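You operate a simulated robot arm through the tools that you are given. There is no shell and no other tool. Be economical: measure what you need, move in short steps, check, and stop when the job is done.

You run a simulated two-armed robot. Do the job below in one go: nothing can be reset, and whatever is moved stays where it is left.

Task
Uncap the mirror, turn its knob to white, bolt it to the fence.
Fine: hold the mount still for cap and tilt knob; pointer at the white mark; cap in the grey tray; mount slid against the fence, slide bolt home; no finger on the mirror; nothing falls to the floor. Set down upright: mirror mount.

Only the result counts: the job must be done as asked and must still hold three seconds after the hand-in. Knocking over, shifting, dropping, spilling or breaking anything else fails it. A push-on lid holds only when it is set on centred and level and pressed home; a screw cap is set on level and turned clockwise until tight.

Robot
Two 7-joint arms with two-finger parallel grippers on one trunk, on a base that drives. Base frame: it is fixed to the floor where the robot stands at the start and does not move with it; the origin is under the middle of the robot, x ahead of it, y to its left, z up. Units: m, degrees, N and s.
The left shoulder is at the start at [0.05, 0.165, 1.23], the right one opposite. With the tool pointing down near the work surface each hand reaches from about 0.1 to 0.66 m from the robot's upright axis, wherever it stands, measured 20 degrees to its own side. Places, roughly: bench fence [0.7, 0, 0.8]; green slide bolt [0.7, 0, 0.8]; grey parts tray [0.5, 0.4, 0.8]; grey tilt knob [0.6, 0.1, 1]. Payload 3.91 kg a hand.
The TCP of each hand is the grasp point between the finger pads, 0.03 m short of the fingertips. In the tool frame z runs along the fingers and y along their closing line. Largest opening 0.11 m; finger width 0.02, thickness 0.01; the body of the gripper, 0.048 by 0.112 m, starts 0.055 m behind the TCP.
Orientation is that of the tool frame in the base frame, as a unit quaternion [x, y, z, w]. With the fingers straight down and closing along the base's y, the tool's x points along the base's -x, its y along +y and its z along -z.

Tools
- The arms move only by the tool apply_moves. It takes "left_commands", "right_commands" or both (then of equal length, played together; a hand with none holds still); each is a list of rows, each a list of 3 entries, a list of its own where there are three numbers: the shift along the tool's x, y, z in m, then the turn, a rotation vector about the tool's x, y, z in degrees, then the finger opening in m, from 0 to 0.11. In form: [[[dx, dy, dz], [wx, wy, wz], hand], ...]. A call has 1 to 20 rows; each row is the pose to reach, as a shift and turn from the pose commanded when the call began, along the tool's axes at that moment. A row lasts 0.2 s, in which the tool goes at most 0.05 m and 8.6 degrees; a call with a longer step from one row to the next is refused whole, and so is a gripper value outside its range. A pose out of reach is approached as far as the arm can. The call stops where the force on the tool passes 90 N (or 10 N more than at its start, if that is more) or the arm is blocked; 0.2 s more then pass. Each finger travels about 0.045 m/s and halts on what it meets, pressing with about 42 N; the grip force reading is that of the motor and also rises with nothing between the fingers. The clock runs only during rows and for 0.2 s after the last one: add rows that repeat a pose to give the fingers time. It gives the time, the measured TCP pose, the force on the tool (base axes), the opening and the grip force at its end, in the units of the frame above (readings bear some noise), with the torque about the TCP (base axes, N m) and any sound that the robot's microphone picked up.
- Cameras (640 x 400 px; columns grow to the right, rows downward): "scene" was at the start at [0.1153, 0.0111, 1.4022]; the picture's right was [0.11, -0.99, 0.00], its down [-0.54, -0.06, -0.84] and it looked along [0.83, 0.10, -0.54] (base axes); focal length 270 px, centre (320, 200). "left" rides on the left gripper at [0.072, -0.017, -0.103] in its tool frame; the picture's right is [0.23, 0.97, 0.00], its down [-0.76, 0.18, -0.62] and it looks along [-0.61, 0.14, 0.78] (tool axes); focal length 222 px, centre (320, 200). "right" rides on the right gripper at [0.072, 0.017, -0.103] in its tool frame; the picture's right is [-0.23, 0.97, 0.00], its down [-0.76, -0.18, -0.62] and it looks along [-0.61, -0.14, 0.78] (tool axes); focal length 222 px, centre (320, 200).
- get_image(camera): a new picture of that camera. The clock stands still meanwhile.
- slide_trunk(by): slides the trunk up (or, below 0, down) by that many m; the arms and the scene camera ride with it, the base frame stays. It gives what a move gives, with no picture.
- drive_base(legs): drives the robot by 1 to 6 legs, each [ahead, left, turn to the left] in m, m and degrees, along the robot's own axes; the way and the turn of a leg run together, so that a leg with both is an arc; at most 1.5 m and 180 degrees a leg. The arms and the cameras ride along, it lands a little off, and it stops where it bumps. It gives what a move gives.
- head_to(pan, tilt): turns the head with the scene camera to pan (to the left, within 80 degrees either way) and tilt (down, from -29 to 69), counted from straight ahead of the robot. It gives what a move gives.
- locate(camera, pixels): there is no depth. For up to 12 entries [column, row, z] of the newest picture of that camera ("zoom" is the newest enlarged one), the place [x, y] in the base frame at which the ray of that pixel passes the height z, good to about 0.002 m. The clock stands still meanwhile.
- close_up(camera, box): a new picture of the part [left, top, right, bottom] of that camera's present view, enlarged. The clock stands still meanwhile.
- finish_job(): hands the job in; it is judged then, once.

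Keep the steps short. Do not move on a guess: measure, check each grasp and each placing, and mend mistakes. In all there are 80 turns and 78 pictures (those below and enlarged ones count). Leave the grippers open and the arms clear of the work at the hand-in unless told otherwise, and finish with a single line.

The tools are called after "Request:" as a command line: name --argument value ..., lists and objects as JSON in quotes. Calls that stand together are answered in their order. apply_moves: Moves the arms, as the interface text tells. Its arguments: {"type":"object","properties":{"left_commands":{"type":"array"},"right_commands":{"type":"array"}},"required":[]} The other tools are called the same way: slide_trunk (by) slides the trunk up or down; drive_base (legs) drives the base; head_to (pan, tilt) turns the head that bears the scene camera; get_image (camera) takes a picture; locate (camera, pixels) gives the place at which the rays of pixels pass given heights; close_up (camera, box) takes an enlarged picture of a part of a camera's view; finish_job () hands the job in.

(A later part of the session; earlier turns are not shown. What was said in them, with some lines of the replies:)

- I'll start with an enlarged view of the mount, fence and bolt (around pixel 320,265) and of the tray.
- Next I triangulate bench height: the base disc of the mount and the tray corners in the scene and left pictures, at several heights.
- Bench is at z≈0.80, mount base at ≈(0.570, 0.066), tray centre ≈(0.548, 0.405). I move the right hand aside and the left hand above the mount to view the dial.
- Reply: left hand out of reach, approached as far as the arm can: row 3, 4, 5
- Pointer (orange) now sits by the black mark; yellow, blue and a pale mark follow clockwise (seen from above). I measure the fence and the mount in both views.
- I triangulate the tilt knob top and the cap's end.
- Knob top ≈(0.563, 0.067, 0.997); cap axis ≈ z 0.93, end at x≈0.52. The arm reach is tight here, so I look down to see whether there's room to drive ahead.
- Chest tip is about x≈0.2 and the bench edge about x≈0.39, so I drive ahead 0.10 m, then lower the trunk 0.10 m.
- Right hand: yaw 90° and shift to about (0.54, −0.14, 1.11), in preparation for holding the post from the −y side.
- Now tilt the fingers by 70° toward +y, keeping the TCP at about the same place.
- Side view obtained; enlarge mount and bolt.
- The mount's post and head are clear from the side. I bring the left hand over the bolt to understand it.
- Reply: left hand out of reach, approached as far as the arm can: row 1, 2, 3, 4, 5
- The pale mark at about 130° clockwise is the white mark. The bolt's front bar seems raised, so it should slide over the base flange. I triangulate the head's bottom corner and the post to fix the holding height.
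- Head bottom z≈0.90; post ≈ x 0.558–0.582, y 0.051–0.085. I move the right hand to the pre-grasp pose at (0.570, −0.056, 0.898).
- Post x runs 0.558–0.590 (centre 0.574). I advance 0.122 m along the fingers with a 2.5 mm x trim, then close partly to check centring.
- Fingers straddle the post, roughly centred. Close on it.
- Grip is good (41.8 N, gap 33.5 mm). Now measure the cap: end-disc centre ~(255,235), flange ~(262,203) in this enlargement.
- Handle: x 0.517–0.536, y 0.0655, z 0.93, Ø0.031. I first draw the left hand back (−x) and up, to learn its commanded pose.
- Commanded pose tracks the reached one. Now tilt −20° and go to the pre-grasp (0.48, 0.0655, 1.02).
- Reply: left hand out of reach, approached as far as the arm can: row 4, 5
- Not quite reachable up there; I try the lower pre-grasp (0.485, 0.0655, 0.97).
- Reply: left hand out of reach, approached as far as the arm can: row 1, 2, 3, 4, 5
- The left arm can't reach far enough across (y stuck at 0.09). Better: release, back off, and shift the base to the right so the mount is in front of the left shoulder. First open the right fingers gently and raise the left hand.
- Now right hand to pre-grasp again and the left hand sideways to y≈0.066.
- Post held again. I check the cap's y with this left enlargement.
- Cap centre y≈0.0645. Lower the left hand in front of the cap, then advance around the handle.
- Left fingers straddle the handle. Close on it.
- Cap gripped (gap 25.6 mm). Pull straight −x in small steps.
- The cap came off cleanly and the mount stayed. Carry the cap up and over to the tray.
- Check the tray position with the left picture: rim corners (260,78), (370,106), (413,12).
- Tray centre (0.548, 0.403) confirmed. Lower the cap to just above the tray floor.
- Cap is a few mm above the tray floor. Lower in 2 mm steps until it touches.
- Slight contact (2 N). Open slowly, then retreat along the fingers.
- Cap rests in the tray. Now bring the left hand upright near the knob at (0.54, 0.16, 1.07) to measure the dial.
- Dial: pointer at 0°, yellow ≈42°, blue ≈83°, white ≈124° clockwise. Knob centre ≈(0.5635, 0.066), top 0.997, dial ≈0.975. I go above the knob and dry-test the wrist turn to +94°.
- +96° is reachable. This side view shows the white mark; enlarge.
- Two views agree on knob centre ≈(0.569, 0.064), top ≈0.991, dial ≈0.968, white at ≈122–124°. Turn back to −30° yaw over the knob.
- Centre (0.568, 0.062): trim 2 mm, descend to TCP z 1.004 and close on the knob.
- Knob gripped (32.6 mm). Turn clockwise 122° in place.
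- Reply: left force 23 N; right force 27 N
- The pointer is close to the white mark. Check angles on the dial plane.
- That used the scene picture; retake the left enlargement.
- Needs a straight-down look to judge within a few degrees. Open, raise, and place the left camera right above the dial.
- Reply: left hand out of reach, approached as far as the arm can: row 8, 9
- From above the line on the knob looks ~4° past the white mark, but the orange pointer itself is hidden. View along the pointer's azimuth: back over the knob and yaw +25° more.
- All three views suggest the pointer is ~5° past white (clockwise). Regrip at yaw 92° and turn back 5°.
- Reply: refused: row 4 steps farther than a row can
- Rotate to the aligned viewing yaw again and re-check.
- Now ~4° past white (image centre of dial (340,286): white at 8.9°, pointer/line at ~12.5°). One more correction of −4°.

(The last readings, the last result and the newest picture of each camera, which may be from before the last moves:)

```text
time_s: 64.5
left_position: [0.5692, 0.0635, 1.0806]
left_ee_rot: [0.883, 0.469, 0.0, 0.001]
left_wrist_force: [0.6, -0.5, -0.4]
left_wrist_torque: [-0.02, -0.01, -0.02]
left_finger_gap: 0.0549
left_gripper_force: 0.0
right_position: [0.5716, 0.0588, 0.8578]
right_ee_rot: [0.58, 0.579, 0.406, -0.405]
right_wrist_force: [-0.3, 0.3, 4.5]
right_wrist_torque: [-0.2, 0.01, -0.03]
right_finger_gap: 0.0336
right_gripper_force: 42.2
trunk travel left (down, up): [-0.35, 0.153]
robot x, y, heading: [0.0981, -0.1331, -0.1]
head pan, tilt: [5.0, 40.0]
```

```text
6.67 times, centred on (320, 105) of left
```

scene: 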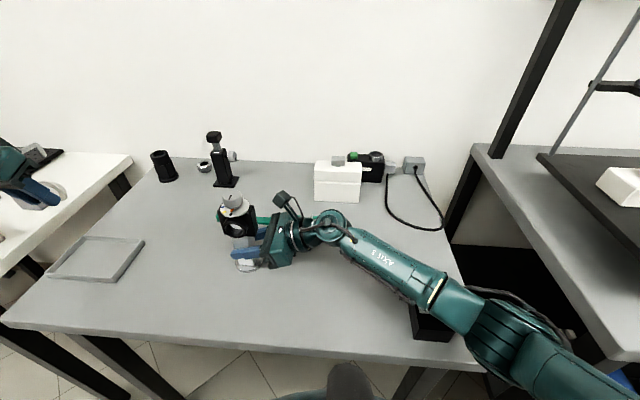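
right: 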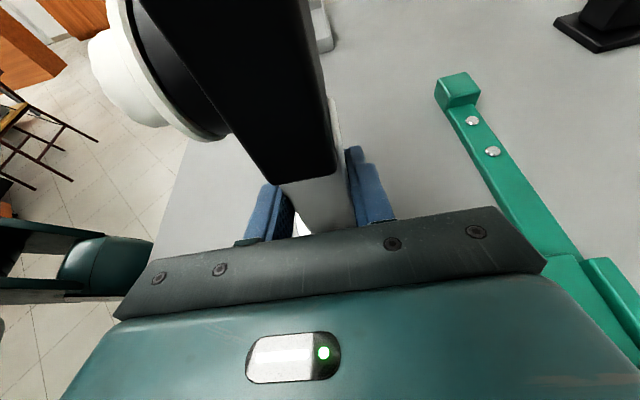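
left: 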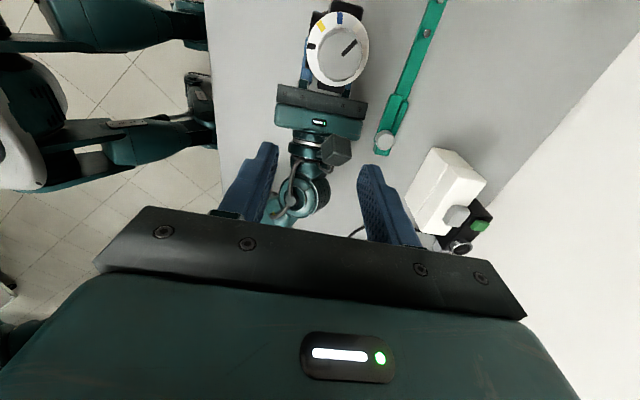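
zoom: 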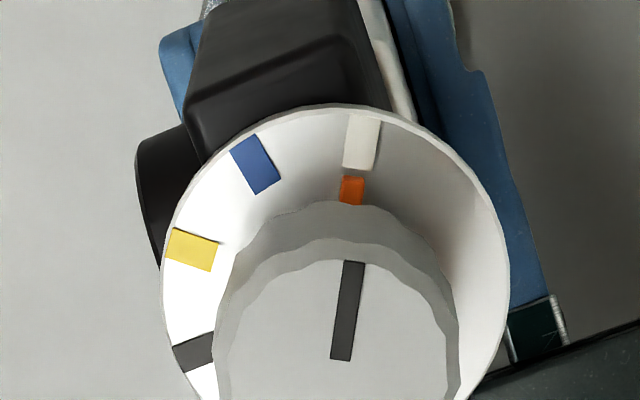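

Pointer now points at the white mark within ~1–2°. Move the left hand clear, then slide the mount +x with the right hand, first 0.05 m.

Request:
apply_moves --left_commands '[[[0.007, -0.035, -0.01], [0, 0, -8], 0.055], [[0.014, -0.07, -0.02], [0, 0, -16], 0.055], [[0.02, -0.105, -0.02], [0, 0, -24], 0.055], [[0.027, -0.139, -0.02], [0, 0, -32], 0.055], [[0.027, -0.139, -0.02], [0, 0, -40], 0.055], [[0.027, -0.139, -0.02], [0, 0, -48], 0.055], [[0.027, -0.139, -0.02], [0, 0, -56], 0.055], [[0.027, -0.139, -0.02], [0, 0, -64], 0.055], [[0.027, -0.139, -0.02], [0, 0, -72], 0.055], [[0.027, -0.139, -0.02], [0, 0, -80], 0.055]]'

Request:
apply_moves --right_commands '[[[0, 0.01, 0], [0, 0, 0], 0.02], [[0, 0.02, 0], [0, 0, 0], 0.02], [[0, 0.03, 0], [0, 0, 0], 0.02], [[0, 0.04, 0], [0, 0, 0], 0.02], [[0, 0.05, 0], [0, 0, 0], 0.02]]'

Request:
get_image --camera "scene"

Request:
get_image --camera "left"

```text
time_s: 66.8
left_position: [0.4688, 0.1633, 1.1026]
left_ee_rot: [0.374, 0.927, 0.0, 0.003]
left_wrist_force: [-0.4, 0.3, 0.6]
left_wrist_torque: [-0.01, 0.0, 0.0]
left_finger_gap: 0.055
left_gripper_force: 0.0
right_position: [0.5715, 0.0575, 0.8583]
right_ee_rot: [0.58, 0.579, 0.406, -0.404]
right_wrist_force: [1.7, -0.8, 4.8]
right_wrist_torque: [-0.21, -0.07, 0.04]
right_finger_gap: 0.0336
right_gripper_force: 41.8
trunk travel left (down, up): [-0.35, 0.153]
robot x, y, heading: [0.101, -0.1321, -0.2]
head pan, tilt: [5.0, 40.0]
```

```text
time_s: 68.0
left_position: [0.4679, 0.163, 1.1019]
left_ee_rot: [0.375, 0.927, 0.001, 0.001]
left_wrist_force: [-1.2, 0.0, -0.3]
left_wrist_torque: [0.02, 0.0, -0.01]
left_finger_gap: 0.0552
left_gripper_force: 0.0
right_position: [0.6208, 0.0585, 0.8578]
right_ee_rot: [0.578, 0.579, 0.407, -0.406]
right_wrist_force: [-3.0, -0.3, 9.0]
right_wrist_torque: [-0.29, 0.23, -0.04]
right_finger_gap: 0.0336
right_gripper_force: 41.5
trunk travel left (down, up): [-0.35, 0.153]
robot x, y, heading: [0.0997, -0.1327, 0.0]
head pan, tilt: [5.0, 40.0]
```

```text
15 pictures are left
```

scene: 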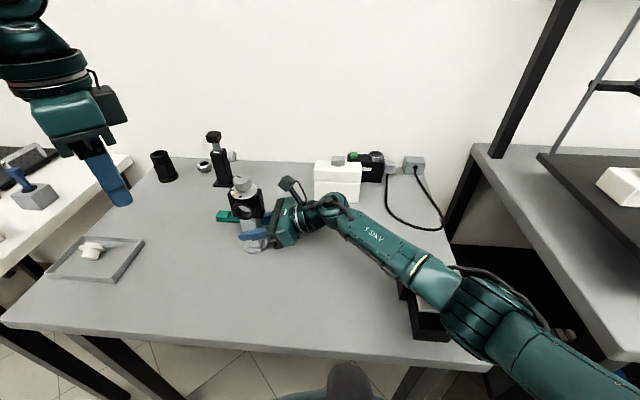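

```text
14 pictures are left
```

left: 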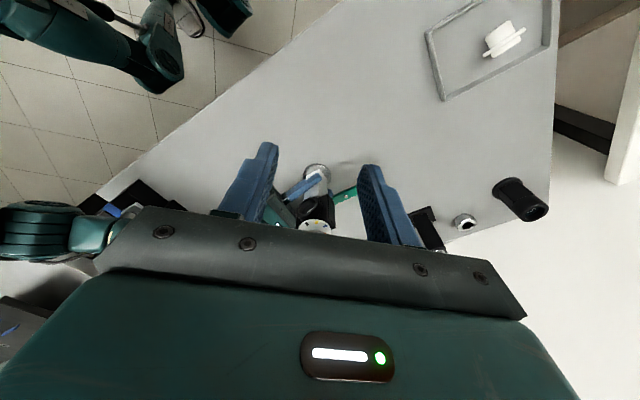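

Moved 50 mm. Continue in small steps until the flange meets the fence.

Request:
apply_moves --right_commands '[[[0, 0.006, 0], [0, 0, 0], 0.02], [[0, 0.012, 0], [0, 0, 0], 0.02], [[0, 0.017, 0], [0, 0, 0], 0.02], [[0, 0.021, 0], [0, 0, 0], 0.02], [[0, 0.024, 0], [0, 0, 0], 0.02], [[0, 0.027, 0], [0, 0, 0], 0.02]]'

Request:
close_up --camera "right" --box '[240, 40, 640, 290]'

```text
time_s: 69.3
left_position: [0.4697, 0.1646, 1.1015]
left_ee_rot: [0.374, 0.928, 0.001, 0.002]
left_wrist_force: [0.0, 1.1, 0.3]
left_wrist_torque: [-0.01, -0.02, -0.02]
left_finger_gap: 0.0549
left_gripper_force: 0.1
right_position: [0.6485, 0.0579, 0.8573]
right_ee_rot: [0.579, 0.579, 0.407, -0.405]
right_wrist_force: [-5.5, 0.5, 13.1]
right_wrist_torque: [-0.37, 0.39, -0.08]
right_finger_gap: 0.0337
right_gripper_force: 42.1
trunk travel left (down, up): [-0.35, 0.153]
robot x, y, heading: [0.099, -0.1317, -0.1]
head pan, tilt: [5.0, 40.0]
```

```text
1.60 times, centred on (440, 165) of right
```

zoom: 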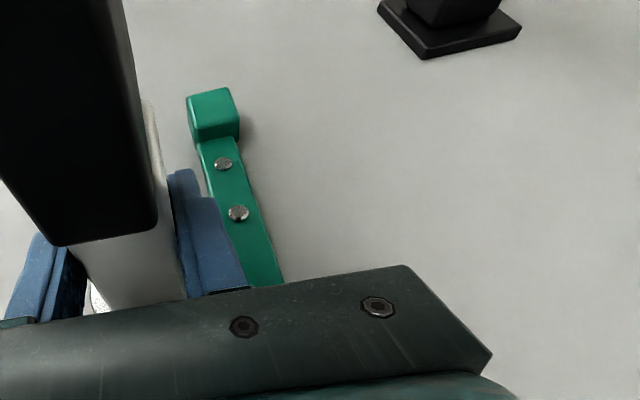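

Fence is close (force −5.5 N is only sliding friction). Continue 2 mm per row.

Request:
apply_moves --right_commands '[[[0, 0.002, 0], [0, 0, 0], 0.02], [[0, 0.004, 0], [0, 0, 0], 0.02], [[0, 0.006, 0], [0, 0, 0], 0.02], [[0, 0.008, 0], [0, 0, 0], 0.02]]'

```text
time_s: 70.3
left_position: [0.4684, 0.1612, 1.1017]
left_ee_rot: [0.375, 0.927, 0.0, 0.002]
left_wrist_force: [0.0, -0.7, 0.8]
left_wrist_torque: [-0.01, -0.02, 0.0]
left_finger_gap: 0.055
left_gripper_force: 0.1
right_position: [0.6567, 0.0571, 0.8586]
right_ee_rot: [0.578, 0.579, 0.407, -0.406]
right_wrist_force: [-6.4, 0.0, 15.0]
right_wrist_torque: [-0.38, 0.33, -0.13]
right_finger_gap: 0.0337
right_gripper_force: 42.0
trunk travel left (down, up): [-0.35, 0.153]
robot x, y, heading: [0.0977, -0.1298, -0.1]
head pan, tilt: [5.0, 40.0]
```

Request:
apply_moves --right_commands '[[[0, 0.002, 0], [0, 0, 0], 0.02], [[0, 0.004, 0], [0, 0, 0], 0.02], [[0, 0.006, 0], [0, 0, 0], 0.02], [[0, 0.008, 0], [0, 0, 0], 0.02]]'

Request:
close_up --camera "scene" --box '[200, 170, 300, 270]'

```text
time_s: 71.3
left_position: [0.4666, 0.162, 1.1029]
left_ee_rot: [0.375, 0.927, 0.001, 0.003]
left_wrist_force: [0.3, -0.3, -0.1]
left_wrist_torque: [0.0, 0.01, -0.04]
left_finger_gap: 0.0553
left_gripper_force: 0.0
right_position: [0.659, 0.0591, 0.858]
right_ee_rot: [0.577, 0.581, 0.404, -0.408]
right_wrist_force: [-36.9, -9.0, 12.6]
right_wrist_torque: [-0.49, 1.35, -0.02]
right_finger_gap: 0.034
right_gripper_force: 42.0
trunk travel left (down, up): [-0.35, 0.153]
robot x, y, heading: [0.1034, -0.1308, -0.3]
head pan, tilt: [5.0, 40.0]
```

```text
4.00 times, centred on (250, 220) of scene
```

zoom: 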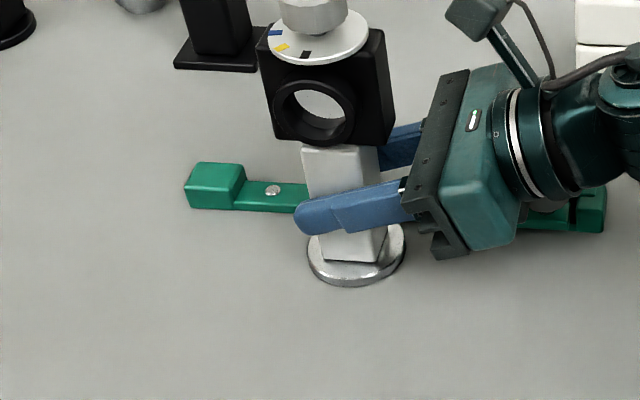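

Contact with the fence: 37 N at x≈0.659. Relax the push (6 mm of command), open gently and withdraw.

Request:
apply_moves --right_commands '[[[0, -0.004, 0], [0, 0, 0], 0.02], [[0, -0.007, 0], [0, 0, 0], 0.02], [[0, -0.007, 0], [0, 0, 0], 0.036], [[0, -0.007, 0], [0, 0, 0], 0.045], [[0, -0.007, 0], [0, 0, 0], 0.055], [[0, -0.007, 0], [0, 0, 0], 0.055], [[0, -0.007, -0.03], [0, 0, 0], 0.055], [[0, -0.007, -0.07], [0, 0, 0], 0.055], [[0, -0.007, -0.11], [0, 0, 0], 0.055], [[0, -0.007, -0.15], [0, 0, 0], 0.055], [[0.04, -0.007, -0.17], [0, 0, 0], 0.055], [[0.08, -0.007, -0.19], [0, 0, 0], 0.055]]'

Request:
get_image --camera "right"

Request:
close_up --camera "scene" --box '[200, 170, 340, 270]'

```text
time_s: 74.0
left_position: [0.4699, 0.1619, 1.1012]
left_ee_rot: [0.374, 0.927, 0.0, 0.001]
left_wrist_force: [-0.5, 0.1, -0.4]
left_wrist_torque: [-0.02, -0.01, 0.0]
left_finger_gap: 0.0548
left_gripper_force: 0.1
right_position: [0.6591, -0.0928, 0.9961]
right_ee_rot: [0.581, 0.578, 0.407, -0.405]
right_wrist_force: [1.0, -0.4, 0.2]
right_wrist_torque: [-0.02, -0.02, 0.03]
right_finger_gap: 0.055
right_gripper_force: 0.0
trunk travel left (down, up): [-0.35, 0.153]
robot x, y, heading: [0.0991, -0.1335, 0.1]
head pan, tilt: [5.0, 40.0]
```

```text
11 pictures are left
```

right: 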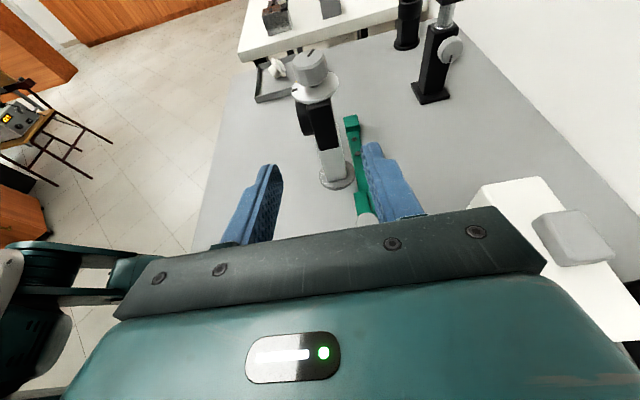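

```text
4.00 times, centred on (270, 220) of scene
```

zoom: 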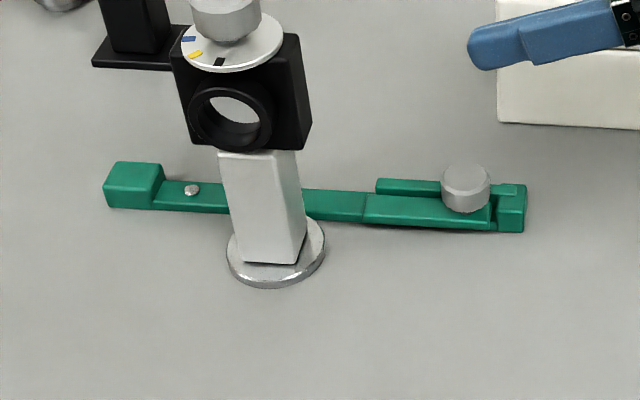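

Request:
locate --camera "zoom" --pixels '[[466, 180, 0.84], [441, 190, 0.84], [490, 190, 0.84], [466, 210, 0.82], [365, 222, 0.812], [365, 195, 0.82], [325, 245, 0.808], [227, 250, 0.808], [276, 288, 0.8], [440, 182, 0.82], [493, 222, 0.812], [524, 185, 0.82]]'

Request:
close_up --camera "right" --box '[300, 100, 400, 230]'

```text
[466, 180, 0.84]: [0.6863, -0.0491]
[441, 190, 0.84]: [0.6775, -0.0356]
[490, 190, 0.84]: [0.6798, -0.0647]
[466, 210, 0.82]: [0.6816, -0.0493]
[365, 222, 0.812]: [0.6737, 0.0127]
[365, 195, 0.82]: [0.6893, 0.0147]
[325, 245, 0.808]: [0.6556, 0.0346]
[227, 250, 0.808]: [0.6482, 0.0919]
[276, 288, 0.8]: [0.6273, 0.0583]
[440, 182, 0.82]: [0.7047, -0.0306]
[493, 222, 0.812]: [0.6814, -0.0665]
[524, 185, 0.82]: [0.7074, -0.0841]
```

```text
3.08 times, centred on (350, 165) of right
```

zoom: 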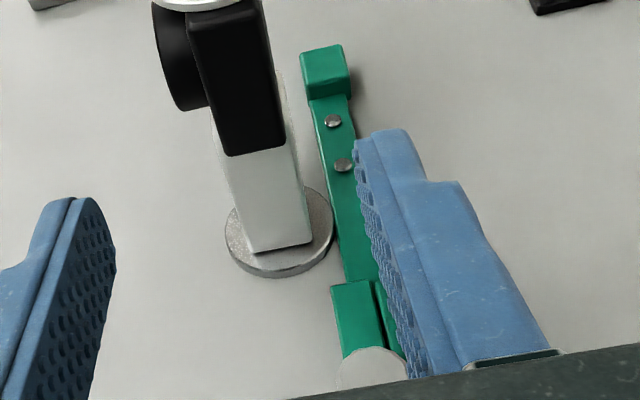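

The flange touches the fence and the bolt's front bar overhangs the flange zone, so the bolt must slide +y. I check that the white box leaves room for the right hand.

Request:
locate --camera "scene" --pixels '[[314.5, 201, 0.8], [360, 204, 0.8], [401, 290, 0.85], [409, 330, 0.85]]'

Request:
apply_moves --right_commands '[[[0, 0, -0.03], [0, 0, 0], 0.03], [[0, 0.01, -0.03], [0, 0, 0], 0.01], [[0, 0.02, -0.03], [0, 0, 0], 0.0], [[-0.03, 0.033, -0.03], [0, 0, 0], 0.0], [[-0.06, 0.033, -0.02], [0, 0, 0], 0.0]]'

Request:
get_image --camera "right"

```text
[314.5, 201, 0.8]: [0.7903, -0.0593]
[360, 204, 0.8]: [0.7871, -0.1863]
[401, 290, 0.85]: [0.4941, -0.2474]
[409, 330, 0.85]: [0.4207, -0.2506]
```

```text
time_s: 75.2
left_position: [0.4695, 0.1624, 1.101]
left_ee_rot: [0.375, 0.927, -0.001, 0.0]
left_wrist_force: [1.4, 0.4, 0.7]
left_wrist_torque: [0.02, -0.02, 0.03]
left_finger_gap: 0.0549
left_gripper_force: 0.1
right_position: [0.6908, -0.1329, 0.9466]
right_ee_rot: [0.579, 0.578, 0.407, -0.405]
right_wrist_force: [0.1, 0.5, 0.3]
right_wrist_torque: [-0.01, 0.04, 0.01]
right_finger_gap: 0.0003
right_gripper_force: 37.9
trunk travel left (down, up): [-0.35, 0.153]
robot x, y, heading: [0.0989, -0.1319, -0.2]
head pan, tilt: [5.0, 40.0]
```

```text
8 pictures are left
```

right: 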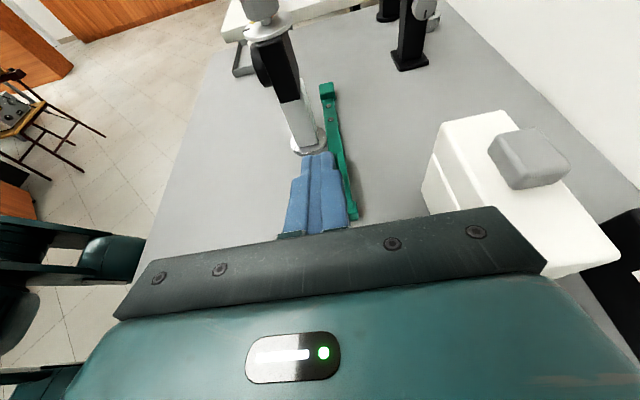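

Enough room (box at x≥0.787). Lower the closed fingertips behind the bolt knob: TCP to (0.694, −0.113, 0.845).

Request:
apply_moves --right_commands '[[[-0.03, 0.003, 0.015], [0, 0, 0], 0.0], [[-0.06, 0.003, 0.03], [0, 0, 0], 0.0], [[-0.0887, 0.003, 0.047], [0, 0, 0], 0.0], [[-0.0887, 0.003, 0.0535], [0, 0, 0], 0.0]]'

Request:
close_up --camera "scene" --box '[220, 170, 360, 260]'

```text
time_s: 76.2
left_position: [0.4695, 0.1633, 1.1017]
left_ee_rot: [0.375, 0.927, 0.0, 0.0]
left_wrist_force: [1.1, -0.2, -0.1]
left_wrist_torque: [-0.03, 0.02, -0.03]
left_finger_gap: 0.0549
left_gripper_force: 0.1
right_position: [0.6949, -0.1129, 0.8456]
right_ee_rot: [0.58, 0.579, 0.406, -0.405]
right_wrist_force: [1.0, -0.6, 1.0]
right_wrist_torque: [-0.01, 0.0, 0.0]
right_finger_gap: 0.0
right_gripper_force: 37.8
trunk travel left (down, up): [-0.35, 0.153]
robot x, y, heading: [0.101, -0.1326, 0.0]
head pan, tilt: [5.0, 40.0]
```

```text
4.44 times, centred on (290, 215) of scene
```

zoom: 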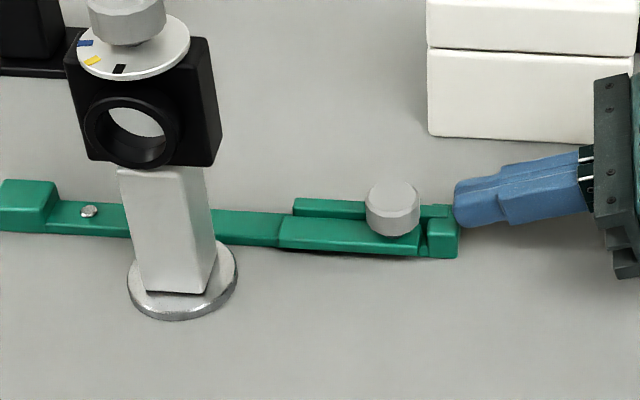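

Request:
locate --camera "zoom" --pixels '[[392, 212, 0.832], [392, 193, 0.842], [392, 193, 0.835], [463, 205, 0.835], [455, 220, 0.83], [392, 236, 0.822], [420, 245, 0.812], [458, 215, 0.82], [430, 208, 0.82]]'

```text
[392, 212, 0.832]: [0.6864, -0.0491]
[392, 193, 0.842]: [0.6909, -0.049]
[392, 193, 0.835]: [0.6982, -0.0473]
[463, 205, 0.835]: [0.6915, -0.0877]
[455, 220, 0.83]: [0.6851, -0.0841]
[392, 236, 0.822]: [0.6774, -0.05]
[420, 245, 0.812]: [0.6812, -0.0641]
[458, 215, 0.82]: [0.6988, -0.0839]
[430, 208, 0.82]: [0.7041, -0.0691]
```

Knob: centre x 0.6915, z 0.822–0.842; tip centre x 0.695, z 0.835. Trim −3 mm and push +y by 0.05.

Request:
apply_moves --right_commands '[[[0.0034, -0.003, 0.0094], [0, 0, 0], 0.0], [[0.0068, -0.003, 0.0188], [0, 0, 0], 0.0], [[0.0103, -0.003, 0.0282], [0, 0, 0], 0.0], [[0.0137, -0.003, 0.0376], [0, 0, 0], 0.0], [[0.0171, -0.003, 0.047], [0, 0, 0], 0.0]]'

Request:
close_up --camera "scene" --box '[220, 170, 360, 260]'

```text
time_s: 77.3
left_position: [0.4702, 0.1627, 1.1011]
left_ee_rot: [0.374, 0.927, 0.0, 0.001]
left_wrist_force: [-1.0, -0.7, -0.1]
left_wrist_torque: [0.04, -0.01, 0.01]
left_finger_gap: 0.055
left_gripper_force: 0.1
right_position: [0.6905, -0.0624, 0.8451]
right_ee_rot: [0.58, 0.578, 0.407, -0.405]
right_wrist_force: [0.1, 0.6, -0.4]
right_wrist_torque: [0.0, 0.01, -0.04]
right_finger_gap: 0.0001
right_gripper_force: 37.6
trunk travel left (down, up): [-0.35, 0.153]
robot x, y, heading: [0.1031, -0.1333, -0.2]
head pan, tilt: [5.0, 40.0]
```

```text
4.44 times, centred on (290, 215) of scene
```

zoom: 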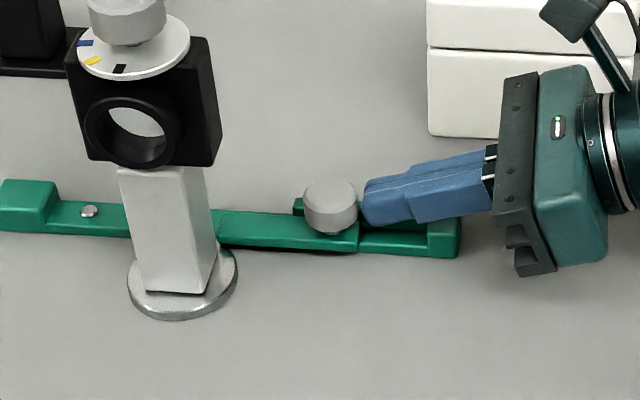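

The bolt slides freely and its tip is now over the flange edge. Continue slowly, watching force.

Request:
apply_moves --right_commands '[[[0.0014, 0, 0.0038], [0, 0, 0], 0.0], [[0.0027, 0, 0.0075], [0, 0, 0], 0.0], [[0.0041, 0, 0.0113], [0, 0, 0], 0.0]]'

```text
time_s: 78.2
left_position: [0.4695, 0.1631, 1.1018]
left_ee_rot: [0.376, 0.927, 0.0, 0.001]
left_wrist_force: [0.1, -0.5, -0.4]
left_wrist_torque: [0.04, -0.01, -0.03]
left_finger_gap: 0.0549
left_gripper_force: 0.0
right_position: [0.6918, -0.0524, 0.8456]
right_ee_rot: [0.58, 0.577, 0.408, -0.405]
right_wrist_force: [-0.1, -4.2, 1.1]
right_wrist_torque: [0.01, 0.02, -0.01]
right_finger_gap: 0.0
right_gripper_force: 37.8
trunk travel left (down, up): [-0.35, 0.153]
robot x, y, heading: [0.0984, -0.1344, -0.1]
head pan, tilt: [5.0, 40.0]
```

Resistance starts (4 N). Push on 2 mm per row.

Request:
apply_moves --right_commands '[[[0.0007, 0, 0.0019], [0, 0, 0], 0.0], [[0.0014, 0, 0.0038], [0, 0, 0], 0.0], [[0.0021, 0, 0.0056], [0, 0, 0], 0.0]]'

Request:
close_up --camera "scene" --box '[220, 170, 360, 260]'

```text
time_s: 79.0
left_position: [0.47, 0.1606, 1.102]
left_ee_rot: [0.375, 0.927, 0.002, 0.001]
left_wrist_force: [0.6, 0.4, -0.3]
left_wrist_torque: [0.02, 0.0, 0.0]
left_finger_gap: 0.0551
left_gripper_force: 0.0
right_position: [0.6914, -0.05, 0.8452]
right_ee_rot: [0.581, 0.577, 0.407, -0.404]
right_wrist_force: [-6.5, -26.2, 2.7]
right_wrist_torque: [0.06, 0.03, 0.25]
right_finger_gap: 0.0
right_gripper_force: 37.7
trunk travel left (down, up): [-0.35, 0.153]
robot x, y, heading: [0.1002, -0.134, -0.3]
head pan, tilt: [5.0, 40.0]
```

```text
4.44 times, centred on (290, 215) of scene
```

zoom: 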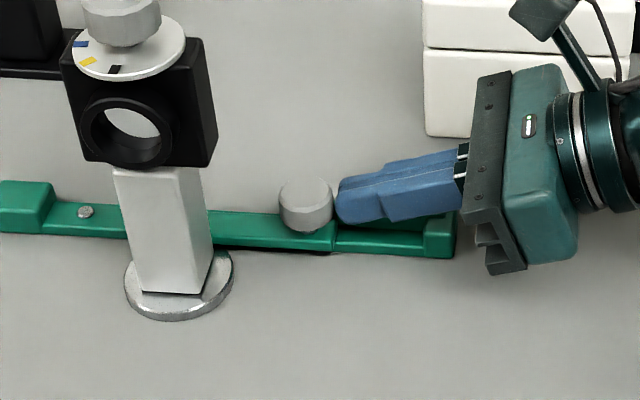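

Hard resistance (26 N). Push a little more to confirm that it's a true end stop.

Request:
apply_moves --right_commands '[[[0.0014, 0, 0.0038], [0, 0, 0], 0.0], [[0.0024, 0, 0.0065], [0, 0, 0], 0.0], [[0.0024, 0, 0.0065], [0, 0, 0], 0.0]]'

Request:
close_up --camera "scene" --box '[220, 190, 310, 250]'

```text
time_s: 79.8
left_position: [0.4688, 0.1594, 1.103]
left_ee_rot: [0.376, 0.927, 0.002, 0.001]
left_wrist_force: [0.6, 0.4, 0.3]
left_wrist_torque: [0.01, -0.01, 0.01]
left_finger_gap: 0.0548
left_gripper_force: 0.1
right_position: [0.6926, -0.0487, 0.8451]
right_ee_rot: [0.583, 0.576, 0.408, -0.402]
right_wrist_force: [-13.8, -52.0, 5.5]
right_wrist_torque: [0.15, 0.03, 0.61]
right_finger_gap: 0.0002
right_gripper_force: 37.9
trunk travel left (down, up): [-0.35, 0.153]
robot x, y, heading: [0.1009, -0.1345, -0.0]
head pan, tilt: [5.0, 40.0]
```

```text
6.67 times, centred on (265, 220) of scene
```

zoom: 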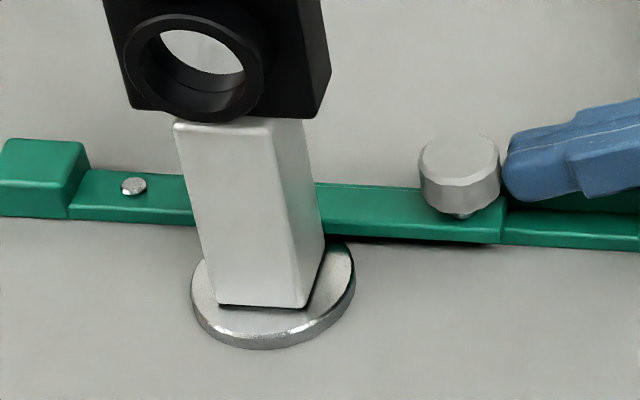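

Solid end stop at 52 N without moving the mount: bolt home, bar over the flange. Withdraw the right hand straight back (−y), then up, and open both hands.

Request:
apply_moves --right_commands '[[[-0.0034, 0, -0.0094], [0, 0, 0], 0.0], [[-0.0103, 0, -0.0282], [0, 0, 0], 0.0], [[-0.0205, 0, -0.0564], [0, 0, 0], 0.0], [[0.01, 0, -0.08], [0, 0, 0], 0.0], [[0.05, 0, -0.1], [0, 0, 0], 0.03], [[0.09, 0, -0.12], [0, 0, 0], 0.06], [[0.13, 0, -0.13], [0, 0, 0], 0.08], [[0.13, 0, -0.13], [0, 0, 0], 0.08]]' --left_commands '[[[0, 0, 0], [0, 0, 0], 0.06], [[0, 0, 0], [0, 0, 0], 0.07], [[0, 0, 0], [0, 0, 0], 0.08], [[0, 0, 0], [0, 0, 0], 0.08], [[0, 0, 0], [0, 0, 0], 0.08], [[0, 0, 0], [0, 0, 0], 0.08], [[0, 0, 0], [0, 0, 0], 0.08], [[0, 0, 0], [0, 0, 0], 0.08]]'

Request:
get_image --camera "scene"

Request:
close_up --camera "scene" --box '[200, 165, 320, 260]'

```text
time_s: 81.5
left_position: [0.4708, 0.1626, 1.1009]
left_ee_rot: [0.374, 0.927, 0.0, 0.001]
left_wrist_force: [0.9, -0.6, 0.6]
left_wrist_torque: [0.0, 0.03, 0.02]
left_finger_gap: 0.0801
left_gripper_force: 0.0
right_position: [0.6906, -0.1165, 1.0127]
right_ee_rot: [0.58, 0.579, 0.406, -0.405]
right_wrist_force: [-0.6, 0.2, -0.5]
right_wrist_torque: [0.0, -0.03, -0.02]
right_finger_gap: 0.0801
right_gripper_force: 0.0
trunk travel left (down, up): [-0.35, 0.153]
robot x, y, heading: [0.1015, -0.1328, 0.1]
head pan, tilt: [5.0, 40.0]
```

```text
3 pictures are left
```

scene: 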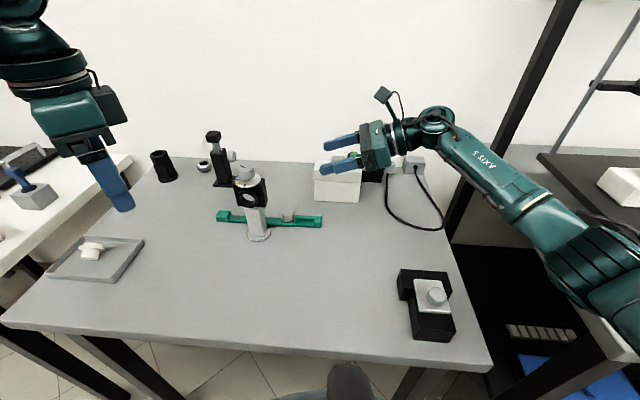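

```text
4.21 times, centred on (260, 212) of scene
```

zoom: 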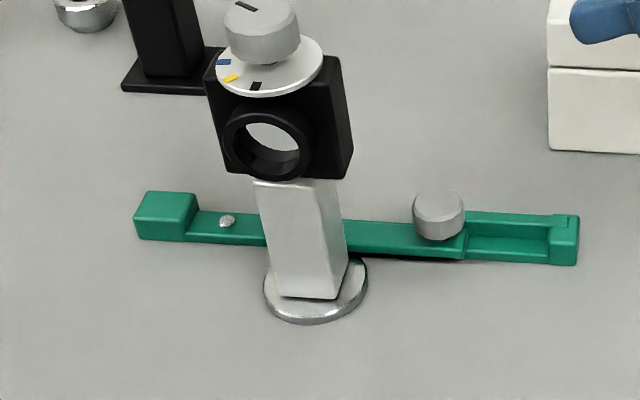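

The cap is in the tray, the pointer is on white, the mount stands upright against the fence with the bolt home, and both hands are open and clear, so I'm handing in.

Request:
finish_job

```text
The job is handed in.
```

The mirror is uncapped with the cap in the grey tray, the knob pointer is within about 2° of the white mark, and the mount stands upright against the fence with the slide bolt pushed to its end stop.
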